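You operate a simulated robot arm through the tools that you are given. There is no shell and no other tool.

Carry out the task below with a simulated robot arm. There is one attempt and no reset: what you move stays moved.

TASK
Strap the carton on the sled at its label's tension, then tag it.
Fine: the tag with the carton's number lies on top; one strap, set before the run; switch the machine off after; nothing that you carry falls.

It is judged by the outcome, as a careful person would: the job done as asked, and still so three seconds after it is handed in. It fails if anything else is knocked over, pushed out of place, dropped, spilled or broken.

THE ROBOT
A 6-joint arm with a fingered hand, fixed in place. Base frame: the origin is on the floor under the middle of its stand, x ahead of it, y to its left, z up; the work surface is at about z = 0.84. Units: m, rad, N and s.
With the tool pointing down near the work surface it reaches from about 0.32 to 0.82 m from the base axis. Its first joint turns from -2.897 to 2.897 rad. Payload 4 kg.
The TCP is the grasp point between the finger pads, 0.026 m short of the fingertips. In the tool frame z runs along the fingers and y along their closing line. The gripper opens to 0.132 m; its body begins 0.073 m behind the TCP. The gripper is a hand of 5 fingers: y runs from the thumb to the fingers, the wrist lies at [0, 0, -0.239] in the tool frame, and closing takes about 1.5 s.
Orientation is told as [roll, pitch, yaw] about the base's x, y, z axes, in that order, counted from this pose: with the fingers straight down and closing along the base's y, the tool's x points along the base's -x, its y along +y and its z along -z.

THE INTERFACE
- The arm moves only by the tool drive_tool. Its argument "deltas" is a list of rows, each a list of 3 entries, a list of its own where there are three numbers: the opening, from 0 (shut) to 1 (fully open), then the shift along the tool's x, y, z in units of 250 mm (1.0 is 250 mm), then the turn, a rotation vector about the tool's x, y, z in units of 60 degrees (1.0 is 60 degrees). In form: [[jaw, [dx, dy, dz], [wx, wy, wz]], ...]. A call has 1 to 20 rows; each row is the pose to reach, as a shift and turn from the pose commanded when the call began, along the tool's axes at that moment. A call with a number of a shift or a turn outside -1 to 1 is refused whole. Each row takes 0.2 s and may step no farther than 0.05 m and 0.15 rad from the row before; otherwise, or with a gripper value out of range, the whole call is refused. A pose out of reach is approached as far as the arm can. The call stops where the force on the tool passes 40 N (or 10 N more than at its start, if that is more) or the arm is blocked; 0.2 s more then pass. Each finger travels about 0.045 m/s and halts on what it meets, pressing with about 32 N; the grip force reading is that of the motor and also rises with nothing between the fingers. The clock runs only during rows and for 0.2 s after the last one: add rows that repeat a pose to give the fingers time. It gives the time, the measured TCP pose, the force on the tool (base axes), the opening and the grip force at its end, in the units of the frame above (readings bear some noise), with the torque about the TCP (base axes, N m) and any sound that the robot's microphone picked up.
- Cameras (640 x 400 px; columns grow to the right, rows downward): "scene" is fixed at [0.2187, -0.4996, 1.4365]; the picture's right is [0.92, -0.39, 0.00], its down [-0.13, -0.31, -0.94] and it looks along [0.37, 0.87, -0.34] (base axes); focal length 342 px, centre (320, 200). "wrist" rides on the gripper at [0.084, 0.002, -0.097] in the tool frame; the picture's right is [-0.02, 1.00, 0.00], its down [-0.75, -0.02, -0.66] and it looks along [-0.66, -0.01, 0.75] (tool axes); focal length 270 px, centre (320, 200). There is no depth. A picture from a camera that has moved, and an enlarged one, comes with that camera's place and axes in the base frame and with its lens.
- camera(camera): a new picture of that camera. No time passes.
- hand_shape(shape): the hand has 5 fingers and takes this shape, open, in about a second: jaw (thumb against the fingers, like two jaws); tri (thumb and two fingers); tip (a fingertip pinch); poke (one finger out to press); point (the index stretched); flat (the hand flat); cup (the hand cupped); fist (a fist). The gripper value then closes the fingers along that shape, each until it touches; the sizes above hold for jaw. It gives what a move gives, with no picture.
- inspect(camera, box): a new picture of the part [left, top, right, bottom] of that camera's present view, enlarged. No time passes.
- hand_in(): hands the job in; it is judged then, once.

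Nothing tells you positions but the pictures and the camera data. Unless the task says otherwise, let go and move clear before handing in.

The tools are called after "Request:" as a command line: name --argument value ..., lists and objects as JSON in quotes. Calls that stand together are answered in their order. drive_tool: Moves the arm, as the interface text tells. Its arguments: {"type":"object","properties":{"deltas":{"type":"array"}},"required":["deltas"]} The other tools are called the same way: hand_shape (shape) gives the hand a shape; camera (camera) takes a picture; inspect (camera, box) takes an enlarged picture of a part of a camera's view; hand_in () hands the job in.

At the start:

```text
time_s: 0.0
tcp_pos: [0.3663, 0.3211, 1.2084]
tcp_rot: [0.001, -0.001, -0.001]
ft_force: [0.4, 1.2, 0.0]
wrist_torque: [0.01, -0.01, 0.02]
grip_width: 0.1317
grip_force: 0.0
shape: jaw
```

scene: 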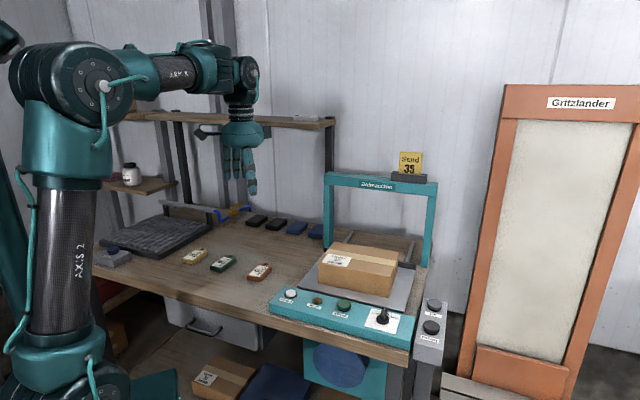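
wrist: 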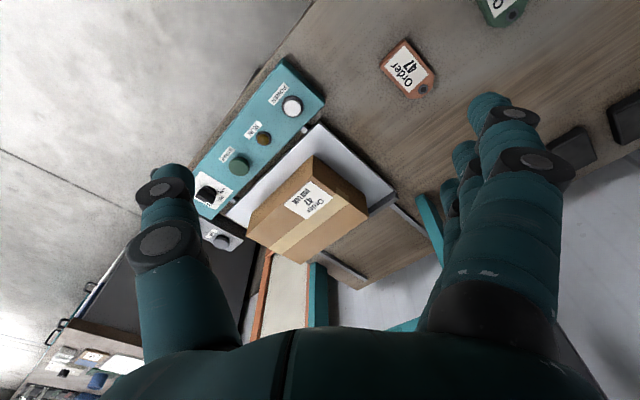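

I see a bench with a strapping machine (teal arch, sled with carton, control panel with power, buttons and a knob), three order tags and other items. I'll look closer at the panel, label, tags and the surroundings before moving.

Request:
inspect --camera "scene" --box '[260, 220, 460, 350]'

Request:
inspect --camera "wrist" --box '[180, 60, 400, 270]'

Request:
inspect --camera "scene" --box '[80, 190, 340, 350]'

Request:
inspect --camera "scene" --box '[310, 140, 450, 230]'

```text
3.08 times, centred on (360, 285) of scene
camera zoom: at [0.2187, -0.4996, 1.4365], right [0.92, -0.39, 0.0], down [-0.13, -0.31, -0.94], along [0.37, 0.87, -0.34], focal length 1051 px, centre (197, -62)
```

zoom: 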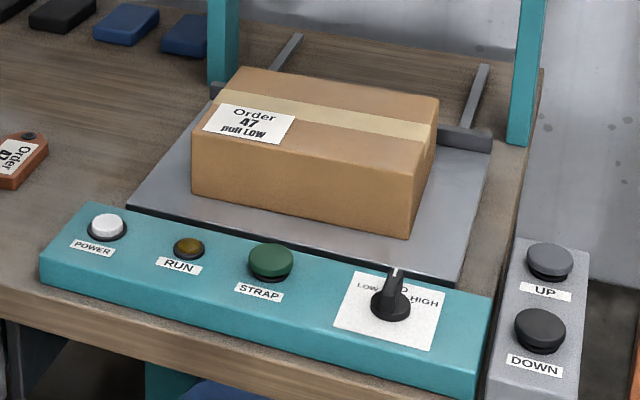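

```text
1.90 times, centred on (290, 165) of wrist
camera zoom: at [0.2829, 0.323, 1.3045], right [0.02, 1.0, 0.0], down [0.75, -0.02, 0.66], along [0.66, -0.01, -0.75], focal length 515 px, centre (377, 267)
```

zoom: 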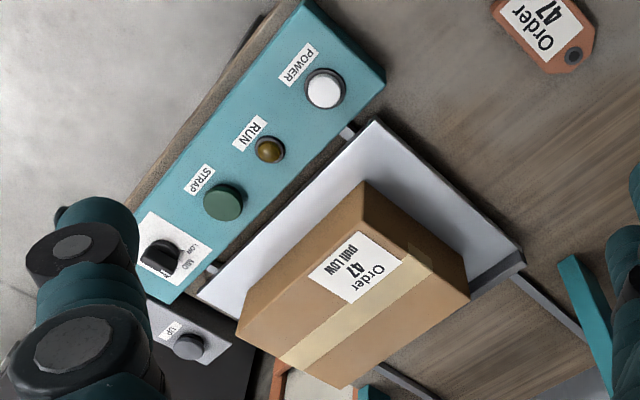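

```text
2.46 times, centred on (210, 270) of scene
camera zoom: at [0.2187, -0.4996, 1.4365], right [0.92, -0.39, 0.0], down [-0.13, -0.31, -0.94], along [0.37, 0.87, -0.34], focal length 841 px, centre (591, 28)
```

zoom: 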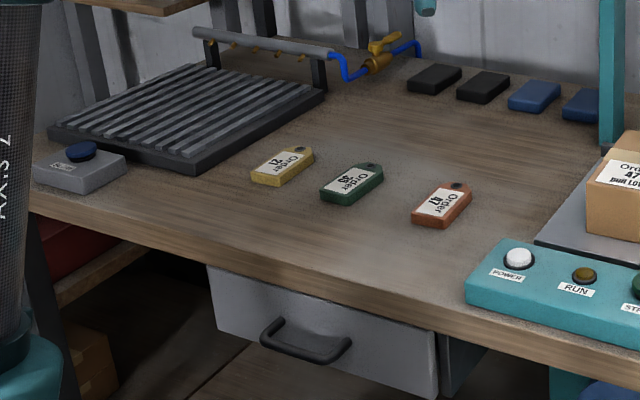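

```text
4.44 times, centred on (380, 185) of scene
camera zoom: at [0.2187, -0.4996, 1.4365], right [0.92, -0.39, 0.0], down [-0.13, -0.31, -0.94], along [0.37, 0.87, -0.34], focal length 1519 px, centre (53, 267)
```

zoom: 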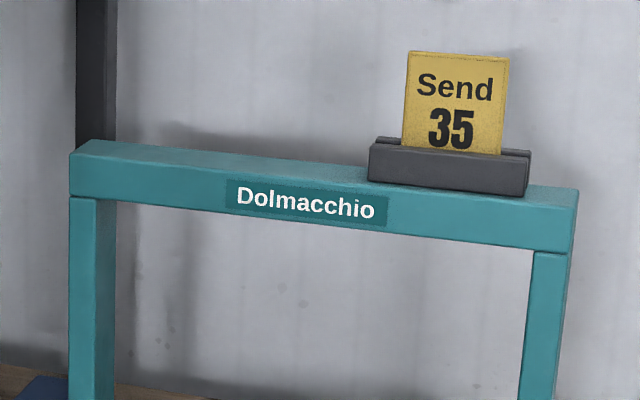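

The carton on the sled is order 47, "pull LOW"; the sled sits on rails in front of the arch. I'll look closer at the knob, the label, the arch and rails, and the lower carton.

Request:
inspect --camera "scene" --box '[350, 285, 450, 345]'

Request:
inspect --camera "wrist" --box '[185, 160, 265, 220]'

Request:
inspect --camera "wrist" --box '[280, 170, 360, 230]'

Request:
inspect --camera "scene" --box '[300, 170, 460, 300]'

Request:
inspect --camera "scene" --box '[180, 330, 420, 400]'

Request:
inspect --camera "scene" --box '[80, 90, 340, 260]'

```text
6.40 times, centred on (400, 315) of scene
camera zoom: at [0.2187, -0.4996, 1.4365], right [0.92, -0.39, 0.0], down [-0.13, -0.31, -0.94], along [0.37, 0.87, -0.34], focal length 2187 px, centre (-192, -536)
```

zoom: 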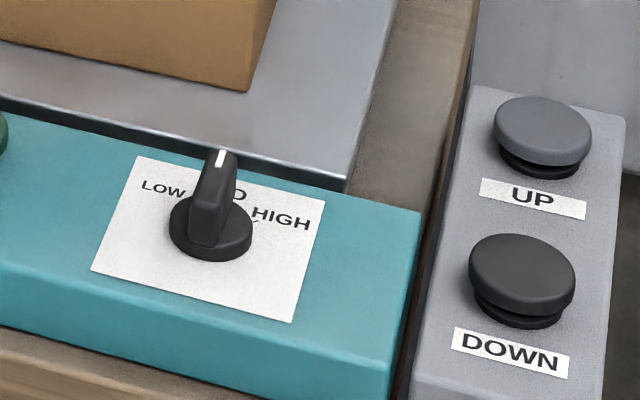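

```text
6.67 times, centred on (225, 190) of wrist
camera zoom: at [0.2829, 0.323, 1.3045], right [0.02, 1.0, 0.0], down [0.75, -0.02, 0.66], along [0.66, -0.01, -0.75], focal length 1802 px, centre (953, 267)
```

zoom: 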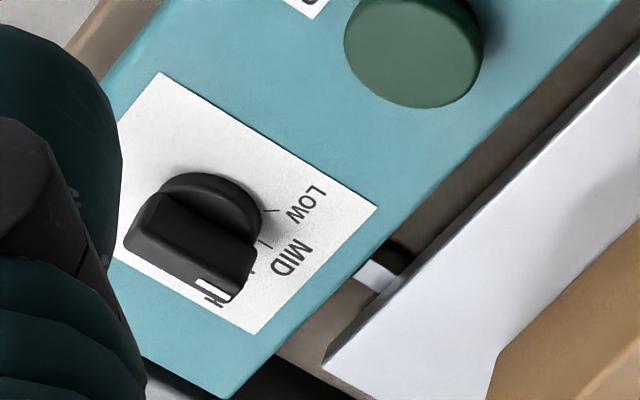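

```text
6.67 times, centred on (320, 200) of wrist
camera zoom: at [0.2829, 0.323, 1.3045], right [0.02, 1.0, 0.0], down [0.75, -0.02, 0.66], along [0.66, -0.01, -0.75], focal length 1802 px, centre (320, 200)
```

zoom: 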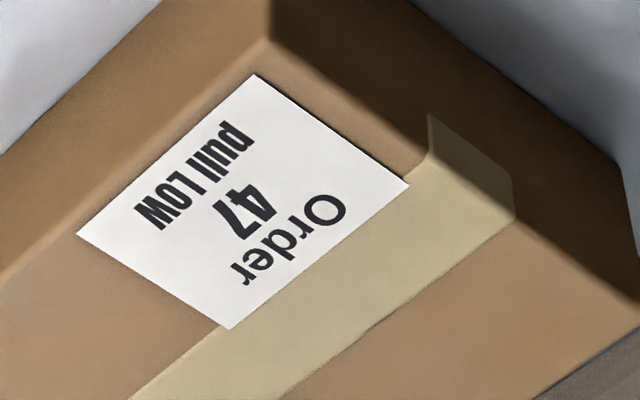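

```text
3.08 times, centred on (380, 235) of scene
camera zoom: at [0.2187, -0.4996, 1.4365], right [0.92, -0.39, 0.0], down [-0.13, -0.31, -0.94], along [0.37, 0.87, -0.34], focal length 1051 px, centre (135, 92)
```

zoom: 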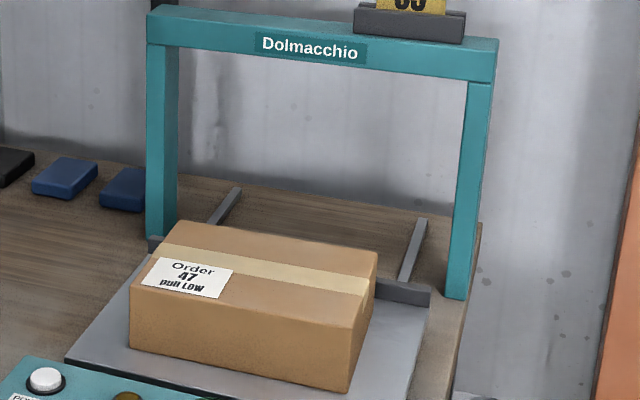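

```text
2.67 times, centred on (300, 365) of scene
camera zoom: at [0.2187, -0.4996, 1.4365], right [0.92, -0.39, 0.0], down [-0.13, -0.31, -0.94], along [0.37, 0.87, -0.34], focal length 911 px, centre (373, -240)
```

zoom: 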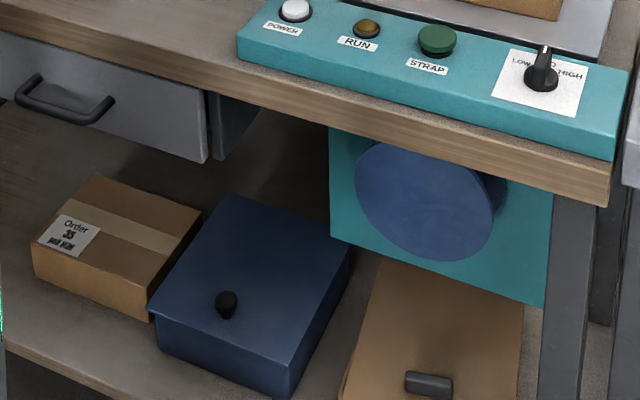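

```text
2.35 times, centred on (210, 175) of scene
camera zoom: at [0.2187, -0.4996, 1.4365], right [0.92, -0.39, 0.0], down [-0.13, -0.31, -0.94], along [0.37, 0.87, -0.34], focal length 804 px, centre (579, 259)
```

zoom: 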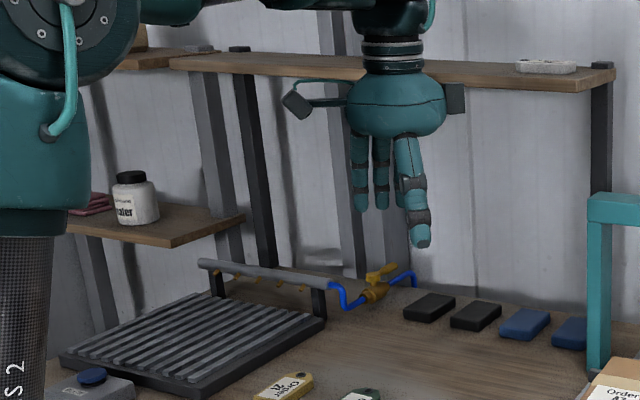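

The label reads "Order 47, pull LOW" and the knob points at MID; the Send 35 card and the order 35 carton below don't belong to this job. I'll swing the wrist camera round to the front of the machine for a closer look at the sled, rails and panel.

Request:
drive_tool --deltas '[[1, [-0.0766, -0.1206, 0.0617], [0, 0, -0.1047]], [1, [-0.1531, -0.2411, 0.1234], [0, 0, -0.2094]], [1, [-0.2297, -0.3617, 0.1851], [0, 0, -0.3141]], [1, [-0.3063, -0.4823, 0.2469], [0, 0, -0.4189]], [1, [-0.3829, -0.6029, 0.3086], [0, 0, -0.5236]], [1, [-0.4594, -0.7234, 0.3703], [0, 0, -0.6283]], [1, [-0.536, -0.844, 0.432], [0, 0, -0.733]]]'

Request:
camera --camera "wrist"

Request:
camera --camera "scene"

```text
time_s: 1.6
tcp_pos: [0.4996, 0.1102, 1.0987]
tcp_rot: [-0.001, -0.001, 0.769]
ft_force: [0.6, 0.6, -0.1]
wrist_torque: [0.04, 0.04, -0.02]
grip_width: 0.1318
grip_force: 0.1
shape: jaw
```

```text
taken
camera wrist: at [0.4393, 0.0523, 1.1939], right [-0.68, 0.73, 0.0], down [0.55, 0.51, 0.66], along [0.48, 0.45, -0.75], focal length 270 px, centre (320, 200)
```

wrist: 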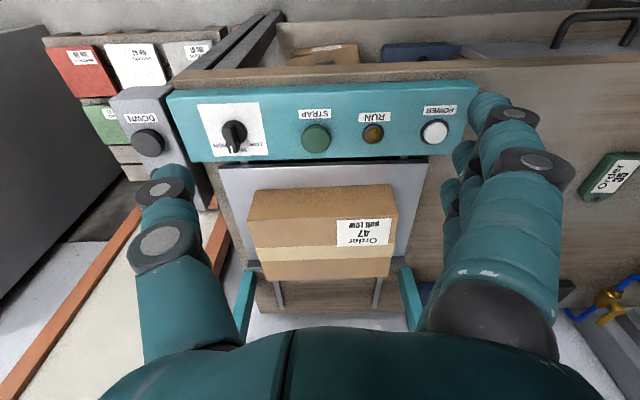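

```text
taken
```

scene: 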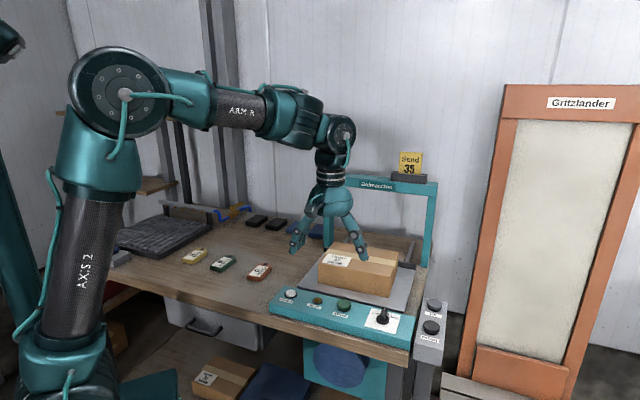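

The view (upside down) shows the panel, the sled and the rails running back under the arch. I'll zoom in on the gap between panel and sled, the back bar, and the knob.

Request:
inspect --camera "wrist" --box '[160, 80, 320, 180]'

Request:
inspect --camera "wrist" --box '[320, 80, 480, 180]'

Request:
inspect --camera "wrist" --box '[230, 160, 440, 320]'

Request:
inspect --camera "wrist" --box '[20, 20, 240, 180]'

```text
4.00 times, centred on (240, 130) of wrist
camera zoom: at [0.4393, 0.0523, 1.1939], right [-0.68, 0.73, 0.0], down [0.55, 0.51, 0.66], along [0.48, 0.45, -0.75], focal length 1081 px, centre (640, 480)
```

zoom: 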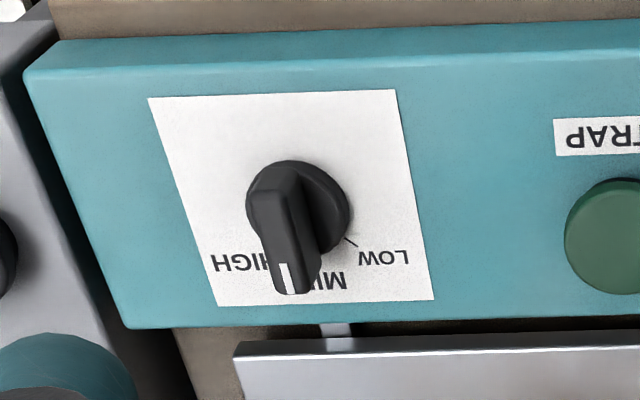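

```text
4.00 times, centred on (400, 130) of wrist
camera zoom: at [0.4393, 0.0523, 1.1939], right [-0.68, 0.73, 0.0], down [0.55, 0.51, 0.66], along [0.48, 0.45, -0.75], focal length 1081 px, centre (0, 480)
```

zoom: 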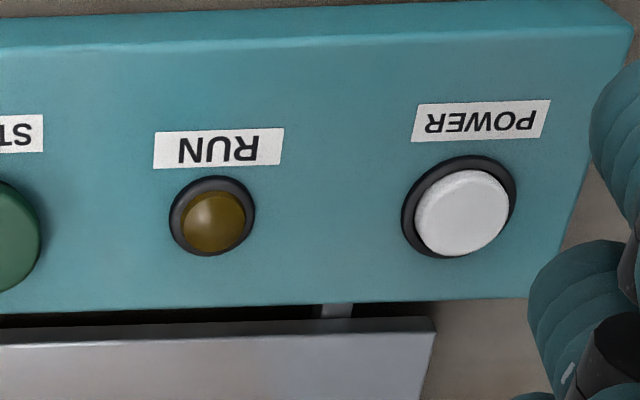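

```text
2.50 times, centred on (335, 240) of wrist
camera zoom: at [0.4393, 0.0523, 1.1939], right [-0.68, 0.73, 0.0], down [0.55, 0.51, 0.66], along [0.48, 0.45, -0.75], focal length 676 px, centre (282, 100)
```

zoom: 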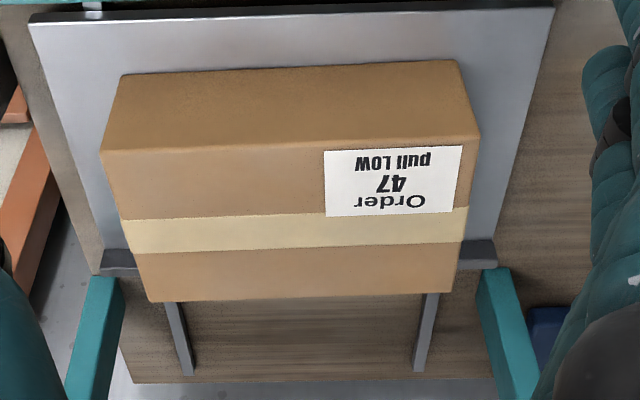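

```text
2.50 times, centred on (130, 100) of wrist
camera zoom: at [0.4393, 0.0523, 1.1939], right [-0.68, 0.73, 0.0], down [0.55, 0.51, 0.66], along [0.48, 0.45, -0.75], focal length 676 px, centre (795, 450)
```

zoom: 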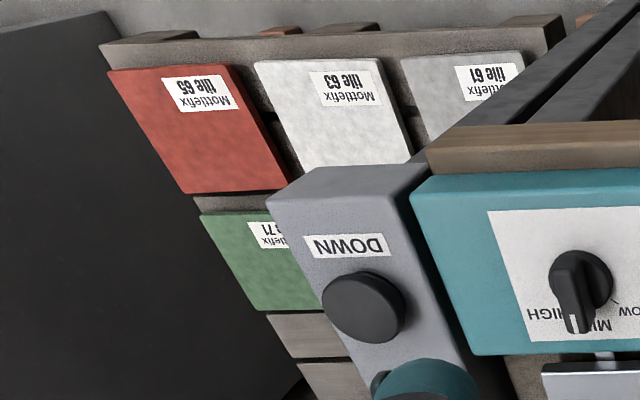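

The knob stands at MID near (0.634, 0.080), with LOW about 40° counter-clockwise seen from above; the sled has no handle and its gap to the panel is too narrow to push, so it most likely drives itself. I'll first move above the knob with the hand half open and check the alignment.

Request:
drive_tool --deltas '[[0.8, [-0.06, -0.092, 0.095], [0, 0, 0]], [0.6, [-0.12, -0.184, 0.19], [0, 0, 0]], [0.5, [-0.18, -0.276, 0.285], [0, 0, 0]], [0.5, [-0.24, -0.368, 0.38], [0, 0, 0]], [0.5, [-0.301, -0.46, 0.475], [0, 0, 0]]]'

Request:
camera --camera "wrist"

Request:
inspect --camera "scene" --box '[300, 200, 460, 340]'

```text
time_s: 2.8
tcp_pos: [0.6347, 0.0786, 0.9824]
tcp_rot: [0.0, 0.0, 0.767]
ft_force: [0.1, -0.3, 0.0]
wrist_torque: [-0.02, 0.02, -0.02]
grip_width: 0.067
grip_force: 0.0
shape: jaw
```

```text
taken
camera wrist: at [0.573, 0.0219, 1.0786], right [-0.68, 0.73, 0.0], down [0.55, 0.51, 0.66], along [0.48, 0.45, -0.75], focal length 270 px, centre (320, 200)
```

wrist: 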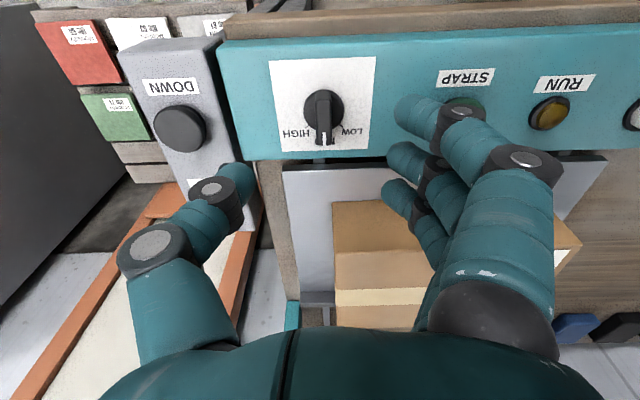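

```text
2.86 times, centred on (380, 270) of scene
camera zoom: at [0.2187, -0.4996, 1.4365], right [0.92, -0.39, 0.0], down [-0.13, -0.31, -0.94], along [0.37, 0.87, -0.34], focal length 976 px, centre (149, 0)
```

zoom: 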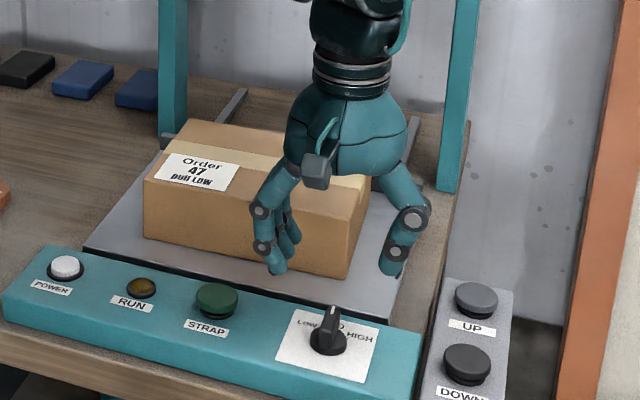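

The hand straddles the knob bar, with TCP over the knob centre and the pointer tip at z≈0.892 above a panel top at z≈0.862. I'll lower so the fingertips stay about 1 cm above the panel.

Request:
drive_tool --deltas '[[0.5, [0, 0.006, 0.12], [0, 0, 0]], [0.5, [0, 0.006, 0.24], [0, 0, 0]], [0.5, [0, 0.006, 0.334], [0, 0, 0]]]'

Request:
camera --camera "wrist"

Request:
inspect --camera "scene" --box '[320, 240, 460, 340]'

```text
time_s: 3.6
tcp_pos: [0.6338, 0.0807, 0.8973]
tcp_rot: [0.0, 0.001, 0.768]
ft_force: [0.1, -0.6, -0.2]
wrist_torque: [0.02, 0.02, -0.01]
grip_width: 0.0668
grip_force: 0.1
shape: jaw
```

```text
taken
camera wrist: at [0.5713, 0.0228, 0.9933], right [-0.68, 0.73, 0.0], down [0.55, 0.51, 0.66], along [0.48, 0.45, -0.75], focal length 270 px, centre (320, 200)
```

wrist: 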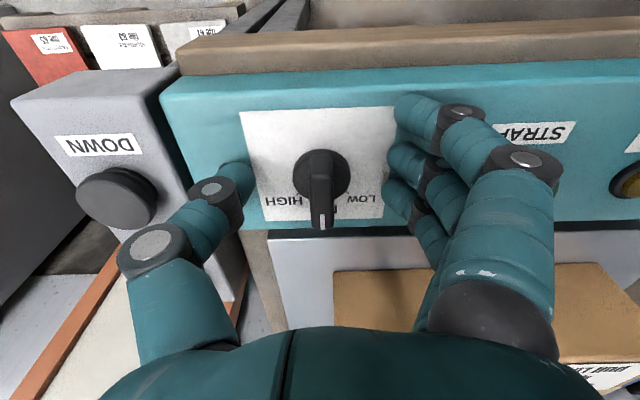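

```text
4.00 times, centred on (390, 290) of scene
camera zoom: at [0.2187, -0.4996, 1.4365], right [0.92, -0.39, 0.0], down [-0.13, -0.31, -0.94], along [0.37, 0.87, -0.34], focal length 1367 px, centre (40, -160)
```

zoom: 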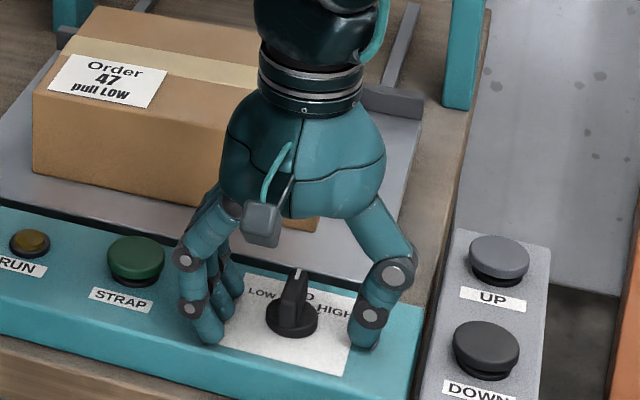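

The fingers and thumb straddle the knob bar cleanly. I'll close on it now.

Request:
drive_tool --deltas '[[0.35, [0, 0, 0], [0, 0, 0]], [0.2, [0, 0, 0], [0, 0, 0]], [0.05, [0, 0, 0], [0, 0, 0]], [0, [0, 0, 0], [0, 0, 0]], [0, [0, 0, 0], [0, 0, 0]], [0, [0, 0, 0], [0, 0, 0]]]'

Request:
camera --camera "wrist"

Request:
inspect --camera "scene" --box '[320, 240, 460, 340]'

```text
time_s: 5.0
tcp_pos: [0.634, 0.0803, 0.8996]
tcp_rot: [-0.002, -0.003, 0.766]
ft_force: [2.2, -6.2, 12.9]
wrist_torque: [-0.24, -0.14, -0.06]
grip_width: 0.0095
grip_force: 31.8
shape: jaw
```

```text
taken
camera wrist: at [0.5716, 0.0222, 0.9949], right [-0.68, 0.73, 0.0], down [0.55, 0.51, 0.66], along [0.49, 0.45, -0.75], focal length 270 px, centre (320, 200)
```

wrist: 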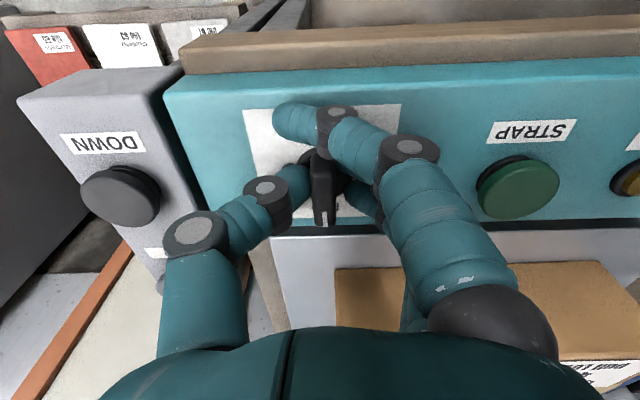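

```text
4.00 times, centred on (390, 290) of scene
camera zoom: at [0.2187, -0.4996, 1.4365], right [0.92, -0.39, 0.0], down [-0.13, -0.31, -0.94], along [0.37, 0.87, -0.34], focal length 1367 px, centre (40, -160)
```

zoom: 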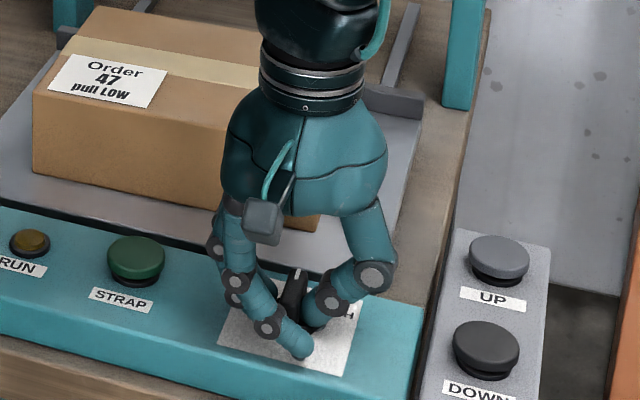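

The knob bar is gripped with a mild upward push from the panel. I'll lift 2 mm and turn the hand counter-clockwise 40° toward LOW.

Request:
drive_tool --deltas '[[0, [0, 0, -0.008], [0, 0, -0.1]], [0, [0, 0, -0.008], [0, 0, -0.2]], [0, [0, 0, -0.008], [0, 0, -0.3]], [0, [0, 0, -0.008], [0, 0, -0.4]], [0, [0, 0, -0.008], [0, 0, -0.5]], [0, [0, 0, -0.008], [0, 0, -0.6]], [0, [0, 0, -0.008], [0, 0, -0.667]]]'

Request:
camera --camera "wrist"

Request:
inspect --camera "scene" --box '[320, 240, 460, 340]'

```text
time_s: 6.6
tcp_pos: [0.6342, 0.0802, 0.9002]
tcp_rot: [-0.001, 0.0, 1.466]
ft_force: [9.8, -10.7, 2.3]
wrist_torque: [-0.25, -0.23, -0.02]
grip_width: 0.0083
grip_force: 31.9
shape: jaw
```

```text
taken
camera wrist: at [0.6241, -0.0039, 0.9964], right [-0.99, 0.12, 0.0], down [0.09, 0.75, 0.66], along [0.08, 0.65, -0.75], focal length 270 px, centre (320, 200)
```

wrist: 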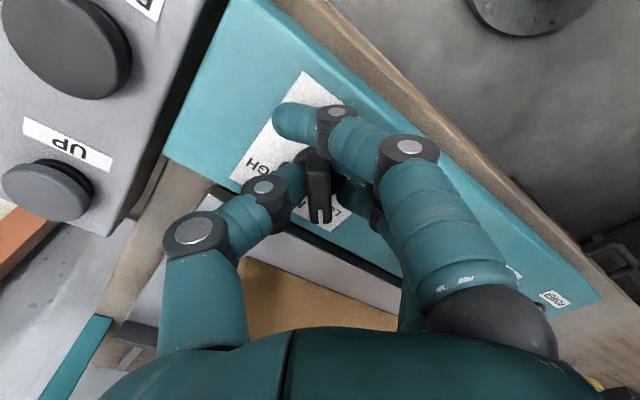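

```text
4.00 times, centred on (390, 290) of scene
camera zoom: at [0.2187, -0.4996, 1.4365], right [0.92, -0.39, 0.0], down [-0.13, -0.31, -0.94], along [0.37, 0.87, -0.34], focal length 1367 px, centre (40, -160)
```

zoom: 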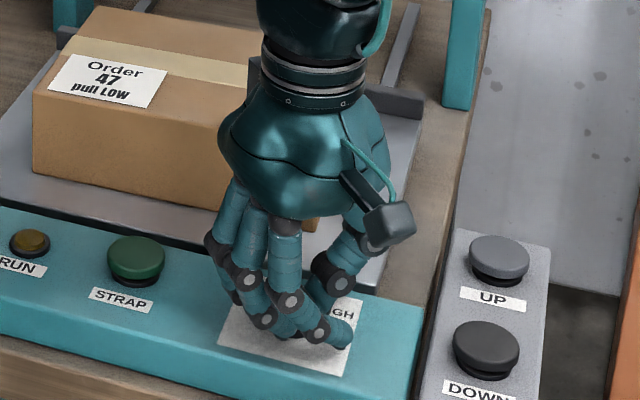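

The knob turned with the hand. I'll open, rise straight up and look where the pointer stands.

Request:
drive_tool --deltas '[[0.15, [0, 0, 0], [0, 0, 0]], [0.3, [0, 0, 0], [0, 0, 0]], [0.45, [0, 0, 0], [0, 0, 0]], [0.45, [0, 0, 0], [0, 0, 0]], [0.45, [0, 0, -0.1], [0, 0, 0]], [0.45, [0, 0, -0.25], [0, 0, 0]], [0.45, [0, 0, -0.4], [0, 0, 0]]]'

Request:
camera --camera "wrist"

Request:
inspect --camera "scene" --box '[350, 285, 450, 345]'

Request:
inspect --camera "wrist" --box '[240, 60, 400, 160]'

```text
time_s: 8.2
tcp_pos: [0.6343, 0.0816, 1.0003]
tcp_rot: [0.005, 0.001, 1.466]
ft_force: [0.3, -0.2, -0.2]
wrist_torque: [-0.01, 0.04, 0.02]
grip_width: 0.0588
grip_force: 0.1
shape: jaw
```

```text
taken
camera wrist: at [0.6232, -0.0028, 1.0954], right [-0.99, 0.12, 0.0], down [0.09, 0.75, 0.66], along [0.08, 0.65, -0.75], focal length 270 px, centre (320, 200)
```

wrist: 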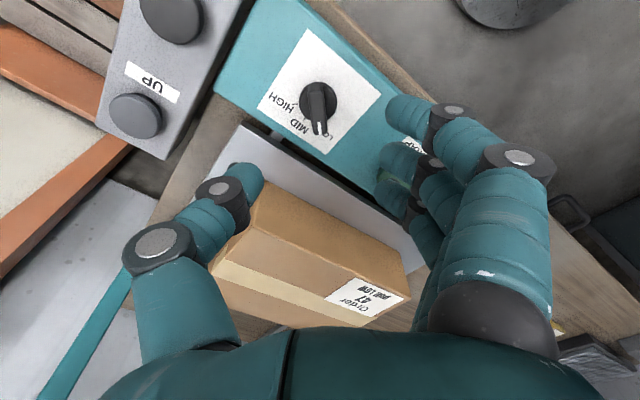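

```text
6.40 times, centred on (400, 315) of scene
camera zoom: at [0.2187, -0.4996, 1.4365], right [0.92, -0.39, 0.0], down [-0.13, -0.31, -0.94], along [0.37, 0.87, -0.34], focal length 2187 px, centre (-192, -536)
```

zoom: 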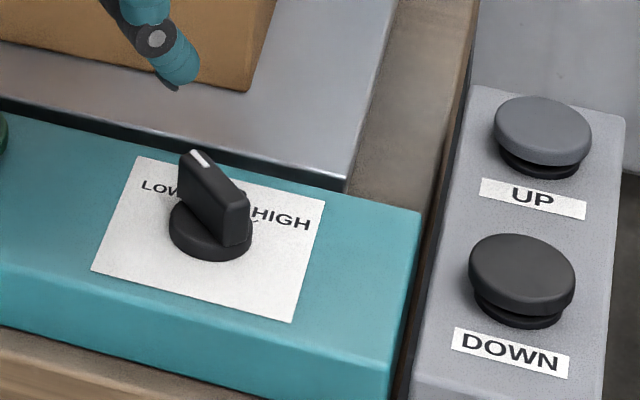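

```text
4.00 times, centred on (320, 110) of wrist
camera zoom: at [0.6232, -0.0028, 1.0954], right [-0.99, 0.12, 0.0], down [0.09, 0.75, 0.66], along [0.08, 0.65, -0.75], focal length 1081 px, centre (320, 560)
```

zoom: 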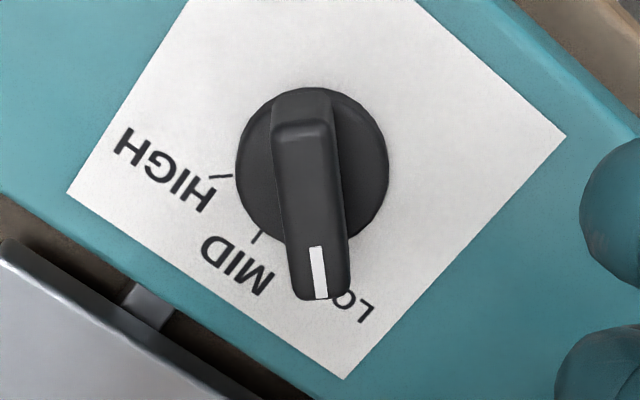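

The pointer now points at LOW (about 41° from MID, right on the LOW text). Next I'll move over the POWER button at about (0.460, 0.277), staying high.

Request:
drive_tool --deltas '[[0.45, [-0.117, 0.129, -0.04], [0, 0, 0.107]], [0.45, [-0.234, 0.258, -0.08], [0, 0, 0.213]], [0.45, [-0.351, 0.387, -0.12], [0, 0, 0.32]], [0.45, [-0.468, 0.517, -0.16], [0, 0, 0.426]], [0.45, [-0.585, 0.646, -0.2], [0, 0, 0.533]], [0.45, [-0.702, 0.775, -0.2], [0, 0, 0.639]]]'

Request:
hand_shape --shape "poke"

Request:
camera --camera "wrist"

Request:
inspect --camera "scene" --box '[240, 180, 400, 320]'

```text
time_s: 9.6
tcp_pos: [0.4583, 0.274, 1.0494]
tcp_rot: [0.001, -0.001, 0.794]
ft_force: [0.0, -0.4, 0.0]
wrist_torque: [-0.03, -0.02, 0.02]
grip_width: 0.0586
grip_force: 0.0
shape: jaw
```

```text
time_s: 10.5
tcp_pos: [0.4588, 0.2728, 1.0495]
tcp_rot: [0.001, 0.0, 0.798]
ft_force: [0.2, 0.9, 0.0]
wrist_torque: [0.02, 0.01, -0.02]
grip_width: 0.0001
grip_force: 0.0
shape: poke
```

```text
taken
camera wrist: at [0.3993, 0.2144, 1.1456], right [-0.7, 0.71, 0.0], down [0.54, 0.53, 0.66], along [0.47, 0.46, -0.75], focal length 270 px, centre (320, 200)
```

wrist: 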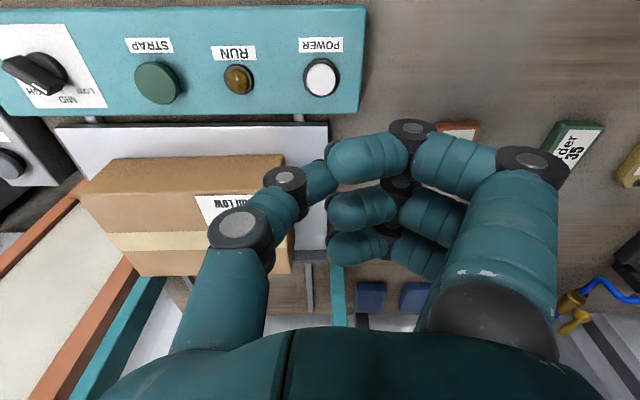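

```text
2.86 times, centred on (320, 250) of scene
camera zoom: at [0.2187, -0.4996, 1.4365], right [0.92, -0.39, 0.0], down [-0.13, -0.31, -0.94], along [0.37, 0.87, -0.34], focal length 976 px, centre (320, 57)
```

zoom: 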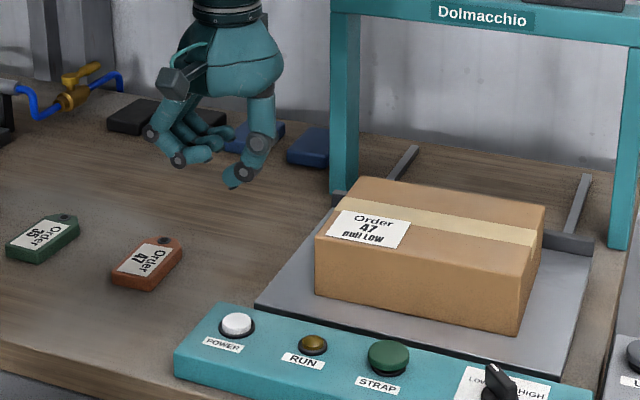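

The hand took the poke shape, but I need to see exactly which finger sticks out and where its tip is. I'll enlarge the hand in the scene view.

Request:
inspect --camera "scene" --box '[265, 160, 345, 240]'

Request:
inspect --camera "wrist" --box '[240, 100, 440, 280]'

```text
5.00 times, centred on (305, 200) of scene
camera zoom: at [0.2187, -0.4996, 1.4365], right [0.92, -0.39, 0.0], down [-0.13, -0.31, -0.94], along [0.37, 0.87, -0.34], focal length 1708 px, centre (395, 200)
```

zoom: 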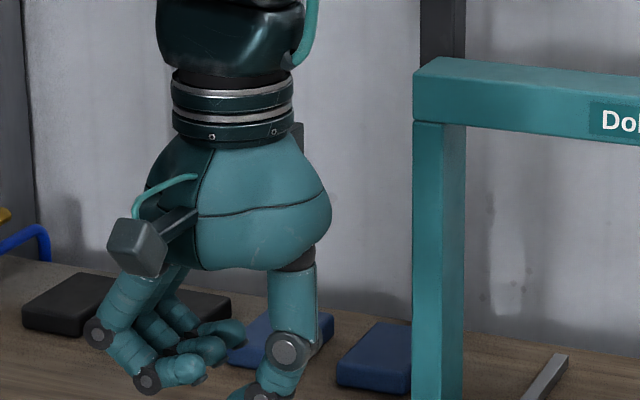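

```text
2.22 times, centred on (340, 190) of wrist
camera zoom: at [0.3993, 0.2144, 1.1456], right [-0.7, 0.71, 0.0], down [0.54, 0.53, 0.66], along [0.47, 0.46, -0.75], focal length 601 px, centre (276, 222)
```

zoom: 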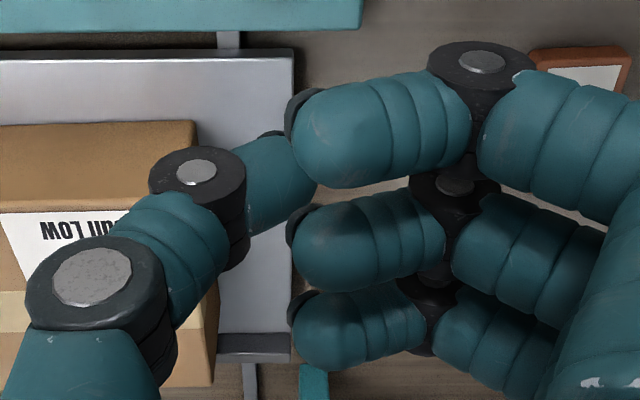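

I can't tell yet which finger is extended. I'll stay in place, run the gripper value to 1 and then look again.

Request:
drive_tool --deltas '[[1, [0, 0, 0], [0, 0, 0]], [1, [0, 0, 0], [0, 0, 0]], [1, [0, 0, 0], [0, 0, 0]], [1, [0, 0, 0], [0, 0, 0]], [1, [0, 0, 0], [0, 0, 0]]]'

Request:
camera --camera "wrist"

Request:
inspect --camera "scene" --box '[265, 170, 345, 250]'

```text
time_s: 11.7
tcp_pos: [0.4588, 0.2753, 1.0486]
tcp_rot: [0.001, 0.001, 0.798]
ft_force: [-0.3, 0.2, 0.6]
wrist_torque: [0.02, 0.0, 0.0]
grip_width: 0.0001
grip_force: 0.1
shape: poke
```

```text
taken
camera wrist: at [0.3991, 0.2147, 1.1456], right [-0.7, 0.71, 0.0], down [0.54, 0.53, 0.66], along [0.47, 0.46, -0.75], focal length 270 px, centre (320, 200)
```

wrist: 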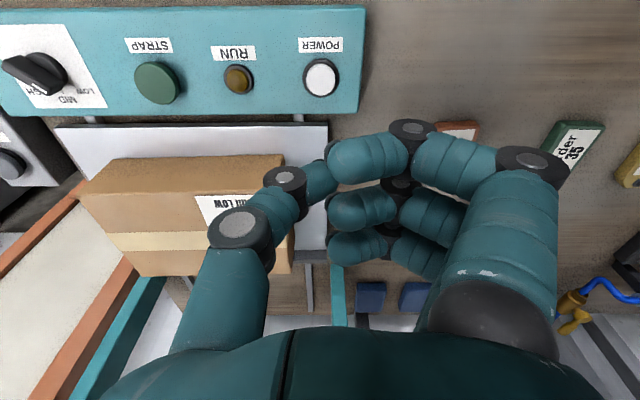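

```text
5.00 times, centred on (305, 210) of scene
camera zoom: at [0.2187, -0.4996, 1.4365], right [0.92, -0.39, 0.0], down [-0.13, -0.31, -0.94], along [0.37, 0.87, -0.34], focal length 1708 px, centre (395, 150)
```

zoom: 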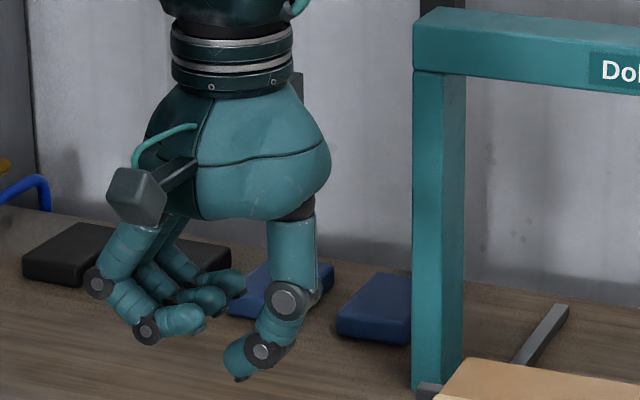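

The poke finger's tip comes out right on the TCP axis, about 26 mm beyond it, with the other fingers curled 2 cm higher. POWER is straight below, so I'll come down to just above it.

Request:
drive_tool --deltas '[[1, [0, 0, 0.15], [0, 0, 0]], [1, [0, 0, 0.3], [0, 0, 0]], [1, [0, 0, 0.45], [0, 0, 0]], [1, [0, 0.002, 0.56], [0, 0, 0]]]'

Request:
camera --camera "wrist"

Request:
inspect --camera "scene" --box '[250, 240, 350, 320]'

```text
time_s: 12.7
tcp_pos: [0.4593, 0.2761, 0.9087]
tcp_rot: [0.0, 0.0, 0.799]
ft_force: [0.7, 0.1, 0.3]
wrist_torque: [-0.04, -0.01, 0.0]
grip_width: 0.0
grip_force: 0.0
shape: poke
```

```text
taken
camera wrist: at [0.3999, 0.217, 1.0056], right [-0.7, 0.71, 0.0], down [0.54, 0.53, 0.66], along [0.47, 0.46, -0.75], focal length 270 px, centre (320, 200)
```

wrist: 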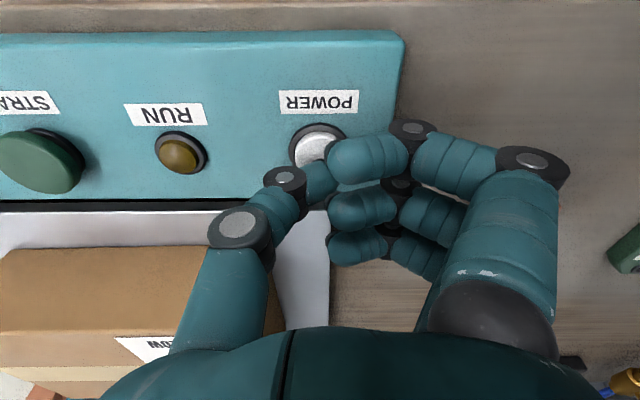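

```text
5.00 times, centred on (300, 280) of scene
camera zoom: at [0.2187, -0.4996, 1.4365], right [0.92, -0.39, 0.0], down [-0.13, -0.31, -0.94], along [0.37, 0.87, -0.34], focal length 1708 px, centre (420, -200)
```

zoom: 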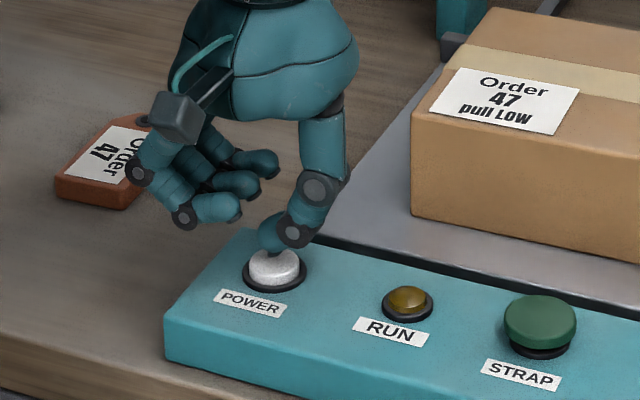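

The fingertip is right over the POWER button. I'll press in small steps and watch the force.

Request:
drive_tool --deltas '[[1, [0.008, 0, 0.03], [0, 0, 0]], [1, [0.008, 0, 0.05], [0, 0, 0]], [1, [0.008, 0, 0.062], [0, 0, 0]]]'

Request:
inspect --camera "scene" --box '[250, 240, 350, 320]'

```text
time_s: 13.5
tcp_pos: [0.4577, 0.2744, 0.8964]
tcp_rot: [-0.002, -0.005, 0.795]
ft_force: [2.6, -4.7, 25.2]
wrist_torque: [-0.12, 0.08, 0.01]
grip_width: 0.0002
grip_force: 0.1
shape: poke
heard: click
```

```text
5.00 times, centred on (300, 280) of scene
camera zoom: at [0.2187, -0.4996, 1.4365], right [0.92, -0.39, 0.0], down [-0.13, -0.31, -0.94], along [0.37, 0.87, -0.34], focal length 1708 px, centre (420, -200)
```

zoom: 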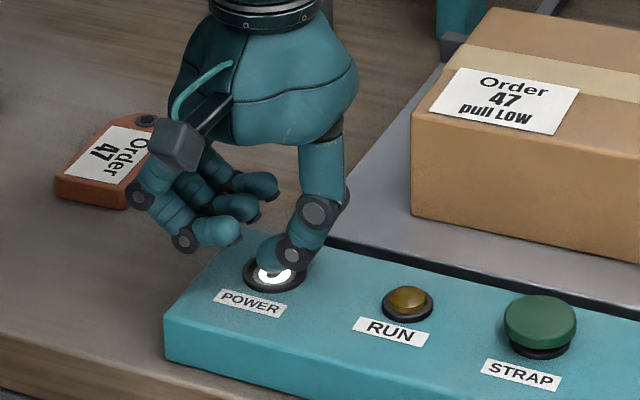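

A click was heard and the POWER button now glows bright white. I'll lift off and confirm.

Request:
drive_tool --deltas '[[1, [0, 0, -0.08], [0, 0, 0]], [1, [0, 0, -0.2], [0, 0, 0]], [1, [0, 0, -0.3], [0, 0, 0]]]'

Request:
camera --camera "scene"

Request:
inspect --camera "scene" --box '[250, 240, 450, 360]'

```text
time_s: 14.3
tcp_pos: [0.4586, 0.2735, 0.9692]
tcp_rot: [0.001, 0.001, 0.798]
ft_force: [0.2, -0.7, 0.6]
wrist_torque: [-0.03, 0.04, -0.04]
grip_width: 0.0003
grip_force: 0.0
shape: poke
```

```text
taken
```

scene: 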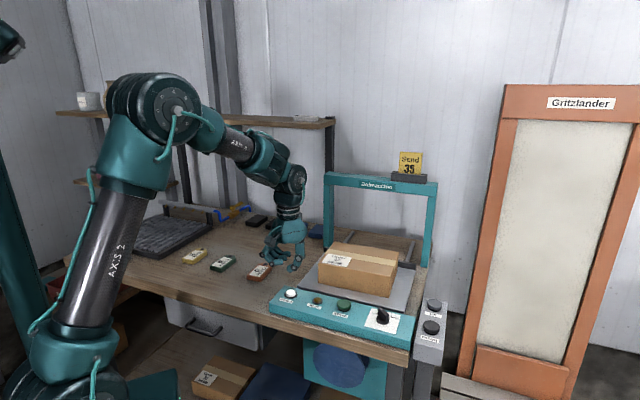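

```text
3.20 times, centred on (350, 300) of scene
camera zoom: at [0.2187, -0.4996, 1.4365], right [0.92, -0.39, 0.0], down [-0.13, -0.31, -0.94], along [0.37, 0.87, -0.34], focal length 1093 px, centre (224, -120)
```

zoom: 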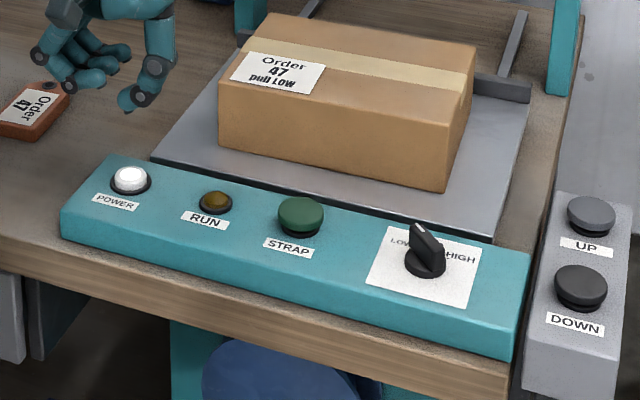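

Power is on (the button glows) and the knob stands at LOW. Before pressing STRAP I want to know whether the sled slides freely or is machine-driven, so I'll lower the fingertip onto the bare front-left corner of the sled plate.

Request:
drive_tool --deltas '[[1, [-0.142, -0.028, 0], [0, 0, 0]], [1, [-0.284, -0.056, 0], [0, 0, 0]], [1, [-0.284, -0.056, 0.14], [0, 0, 0]], [1, [-0.284, -0.056, 0.27], [0, 0, 0]]]'

Request:
camera --camera "wrist"

Request:
inspect --camera "scene" --box '[270, 220, 370, 300]'

```text
time_s: 15.3
tcp_pos: [0.5166, 0.3153, 0.9033]
tcp_rot: [0.0, 0.0, 0.798]
ft_force: [-0.8, -0.8, -0.4]
wrist_torque: [0.02, 0.0, 0.01]
grip_width: 0.0
grip_force: 0.0
shape: poke
```

```text
taken
camera wrist: at [0.4561, 0.2571, 0.999], right [-0.7, 0.71, 0.0], down [0.54, 0.53, 0.66], along [0.47, 0.46, -0.75], focal length 270 px, centre (320, 200)
```

wrist: 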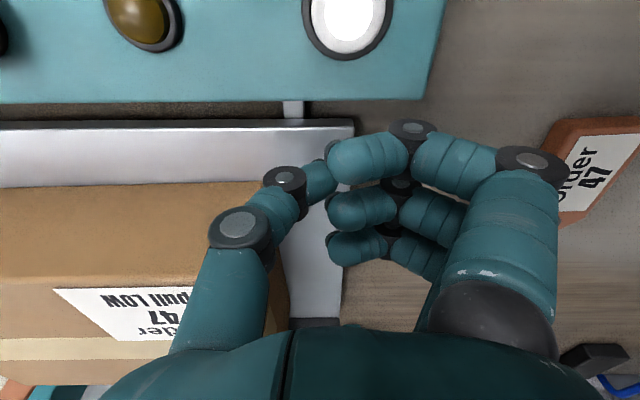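

```text
5.00 times, centred on (320, 260) of scene
camera zoom: at [0.2187, -0.4996, 1.4365], right [0.92, -0.39, 0.0], down [-0.13, -0.31, -0.94], along [0.37, 0.87, -0.34], focal length 1708 px, centre (320, -100)
```

zoom: 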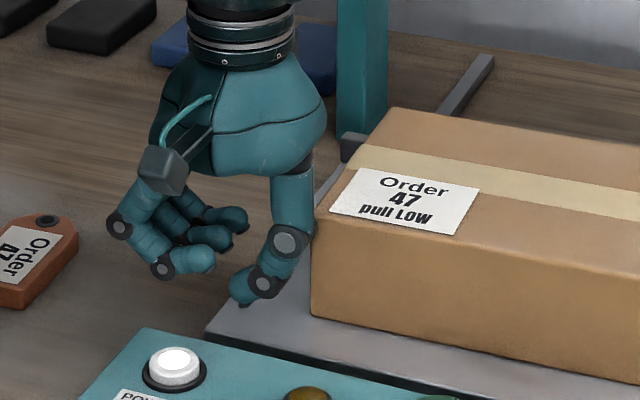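

The tip is just at the plate's front edge, clear of the carton. I'll shift 9 mm inward and lower to light contact.

Request:
drive_tool --deltas '[[1, [-0.036, 0, 0.02], [0, 0, 0]], [1, [-0.036, 0, 0.048], [0, 0, 0]], [1, [-0.036, 0, 0.068], [0, 0, 0]]]'

Request:
inspect --camera "scene" --box '[270, 220, 370, 300]'

```text
time_s: 16.2
tcp_pos: [0.525, 0.3226, 0.8894]
tcp_rot: [-0.004, -0.009, 0.793]
ft_force: [-3.3, -2.8, 14.7]
wrist_torque: [0.03, 0.19, 0.0]
grip_width: 0.0
grip_force: 0.1
shape: poke
stopped in row 3: the force on the tool passed its limit at 41 N (the readings are from after the stop); the commanded pose is now the measured one
```

```text
5.00 times, centred on (320, 260) of scene
camera zoom: at [0.2187, -0.4996, 1.4365], right [0.92, -0.39, 0.0], down [-0.13, -0.31, -0.94], along [0.37, 0.87, -0.34], focal length 1708 px, centre (320, -100)
```

zoom: 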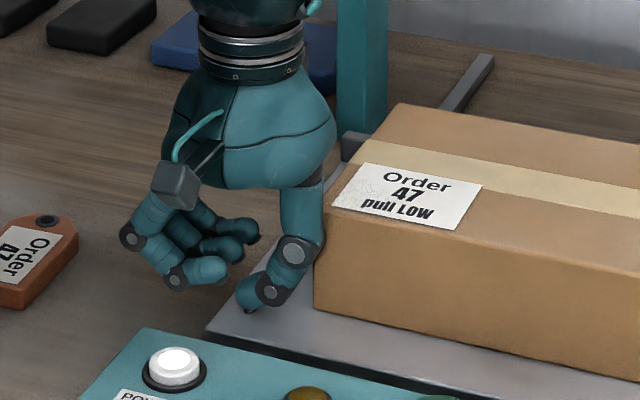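

The contact was firmer than planned and the carton seems to have shifted by a few millimetres. I'll lift straight up off it first, then compare views.

Request:
drive_tool --deltas '[[1, [0.012, 0.0, -0.06], [0, 0, 0]], [1, [0.02, 0.0, -0.2], [0, 0, 0]], [1, [0.02, 0, -0.35], [0, 0, 0]], [1, [0.02, 0, -0.5], [0, 0, 0]]]'

Request:
inspect --camera "scene" --box '[270, 220, 370, 300]'

Request:
inspect --camera "scene" --box '[260, 220, 460, 350]'

Request:
camera --camera "wrist"

```text
time_s: 17.2
tcp_pos: [0.5226, 0.3176, 1.0144]
tcp_rot: [-0.004, -0.007, 0.794]
ft_force: [-0.6, 0.3, -0.1]
wrist_torque: [-0.02, 0.0, 0.0]
grip_width: 0.0
grip_force: 0.1
shape: poke
```

```text
5.00 times, centred on (320, 260) of scene
camera zoom: at [0.2187, -0.4996, 1.4365], right [0.92, -0.39, 0.0], down [-0.13, -0.31, -0.94], along [0.37, 0.87, -0.34], focal length 1708 px, centre (320, -100)
```

zoom: 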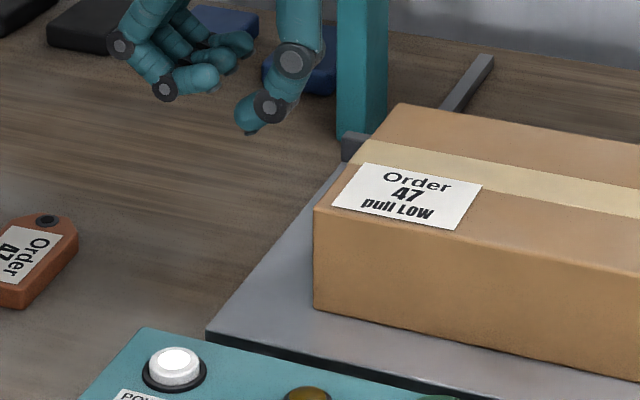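

```text
3.08 times, centred on (360, 285) of scene
camera zoom: at [0.2187, -0.4996, 1.4365], right [0.92, -0.39, 0.0], down [-0.13, -0.31, -0.94], along [0.37, 0.87, -0.34], focal length 1051 px, centre (197, -62)
```

zoom: 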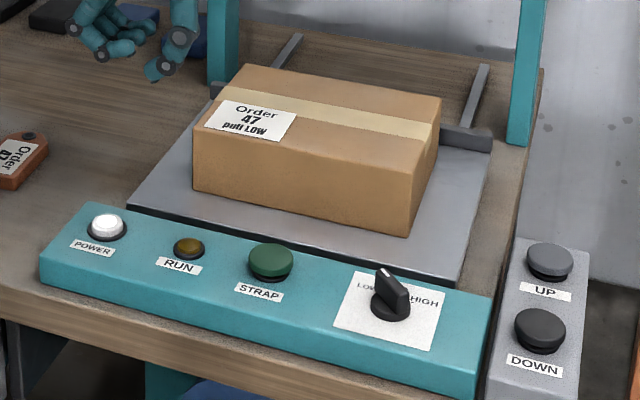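

```text
taken
camera wrist: at [0.4609, 0.2587, 1.1094], right [-0.7, 0.72, 0.0], down [0.53, 0.52, 0.66], along [0.48, 0.46, -0.75], focal length 270 px, centre (320, 200)
```

wrist: 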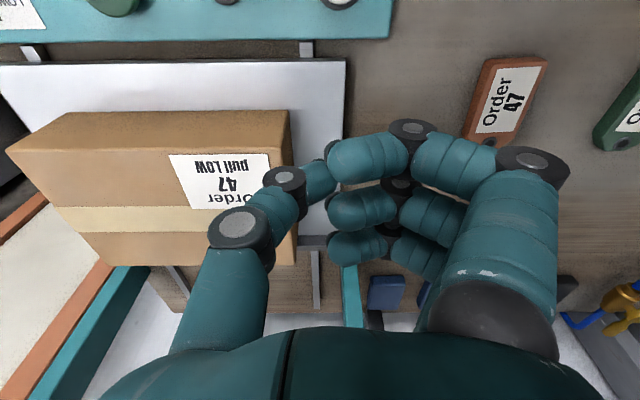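

The sled plate has not budged while the carton slid about 5 mm on it, so the sled is held by its drive: the machine moves it itself; the carton still sits squarely on it. Now I'll move over STRAP at (0.570, 0.165).

Request:
drive_tool --deltas '[[1, [0.073, -0.141, 0], [0, 0, 0]], [1, [0.146, -0.282, 0], [0, 0, 0]], [1, [0.219, -0.423, 0], [0, 0, 0]], [1, [0.292, -0.564, 0], [0, 0, 0]], [1, [0.292, -0.564, 0.15], [0, 0, 0]], [1, [0.292, -0.564, 0.27], [0, 0, 0]], [1, [0.292, -0.564, 0.35], [0, 0, 0]]]'

Request:
camera --camera "wrist"

Request:
inspect --camera "scene" --box '[290, 250, 390, 330]'

```text
time_s: 18.9
tcp_pos: [0.5704, 0.167, 0.9258]
tcp_rot: [-0.003, -0.005, 0.795]
ft_force: [0.7, 0.5, 0.5]
wrist_torque: [-0.01, 0.02, 0.0]
grip_width: 0.0
grip_force: 0.1
shape: poke
```

```text
taken
camera wrist: at [0.5114, 0.1084, 1.0214], right [-0.7, 0.72, 0.0], down [0.53, 0.52, 0.66], along [0.48, 0.46, -0.75], focal length 270 px, centre (320, 200)
```

wrist: 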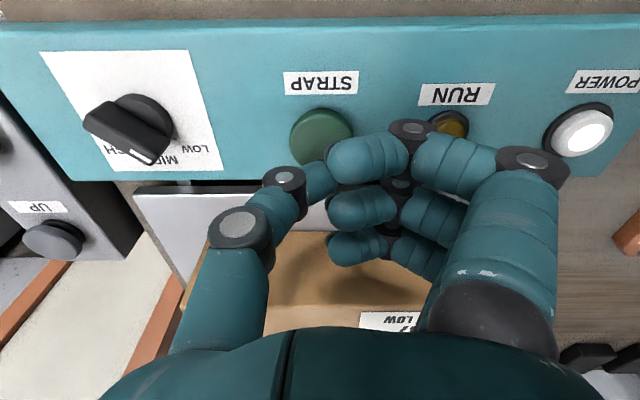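

```text
5.00 times, centred on (340, 290) of scene
camera zoom: at [0.2187, -0.4996, 1.4365], right [0.92, -0.39, 0.0], down [-0.13, -0.31, -0.94], along [0.37, 0.87, -0.34], focal length 1708 px, centre (220, -250)
```

zoom: 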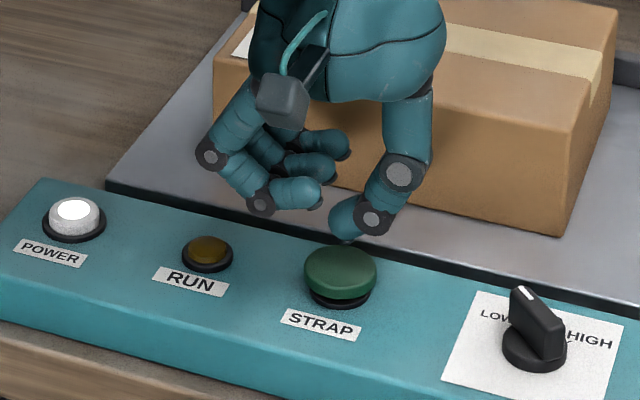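

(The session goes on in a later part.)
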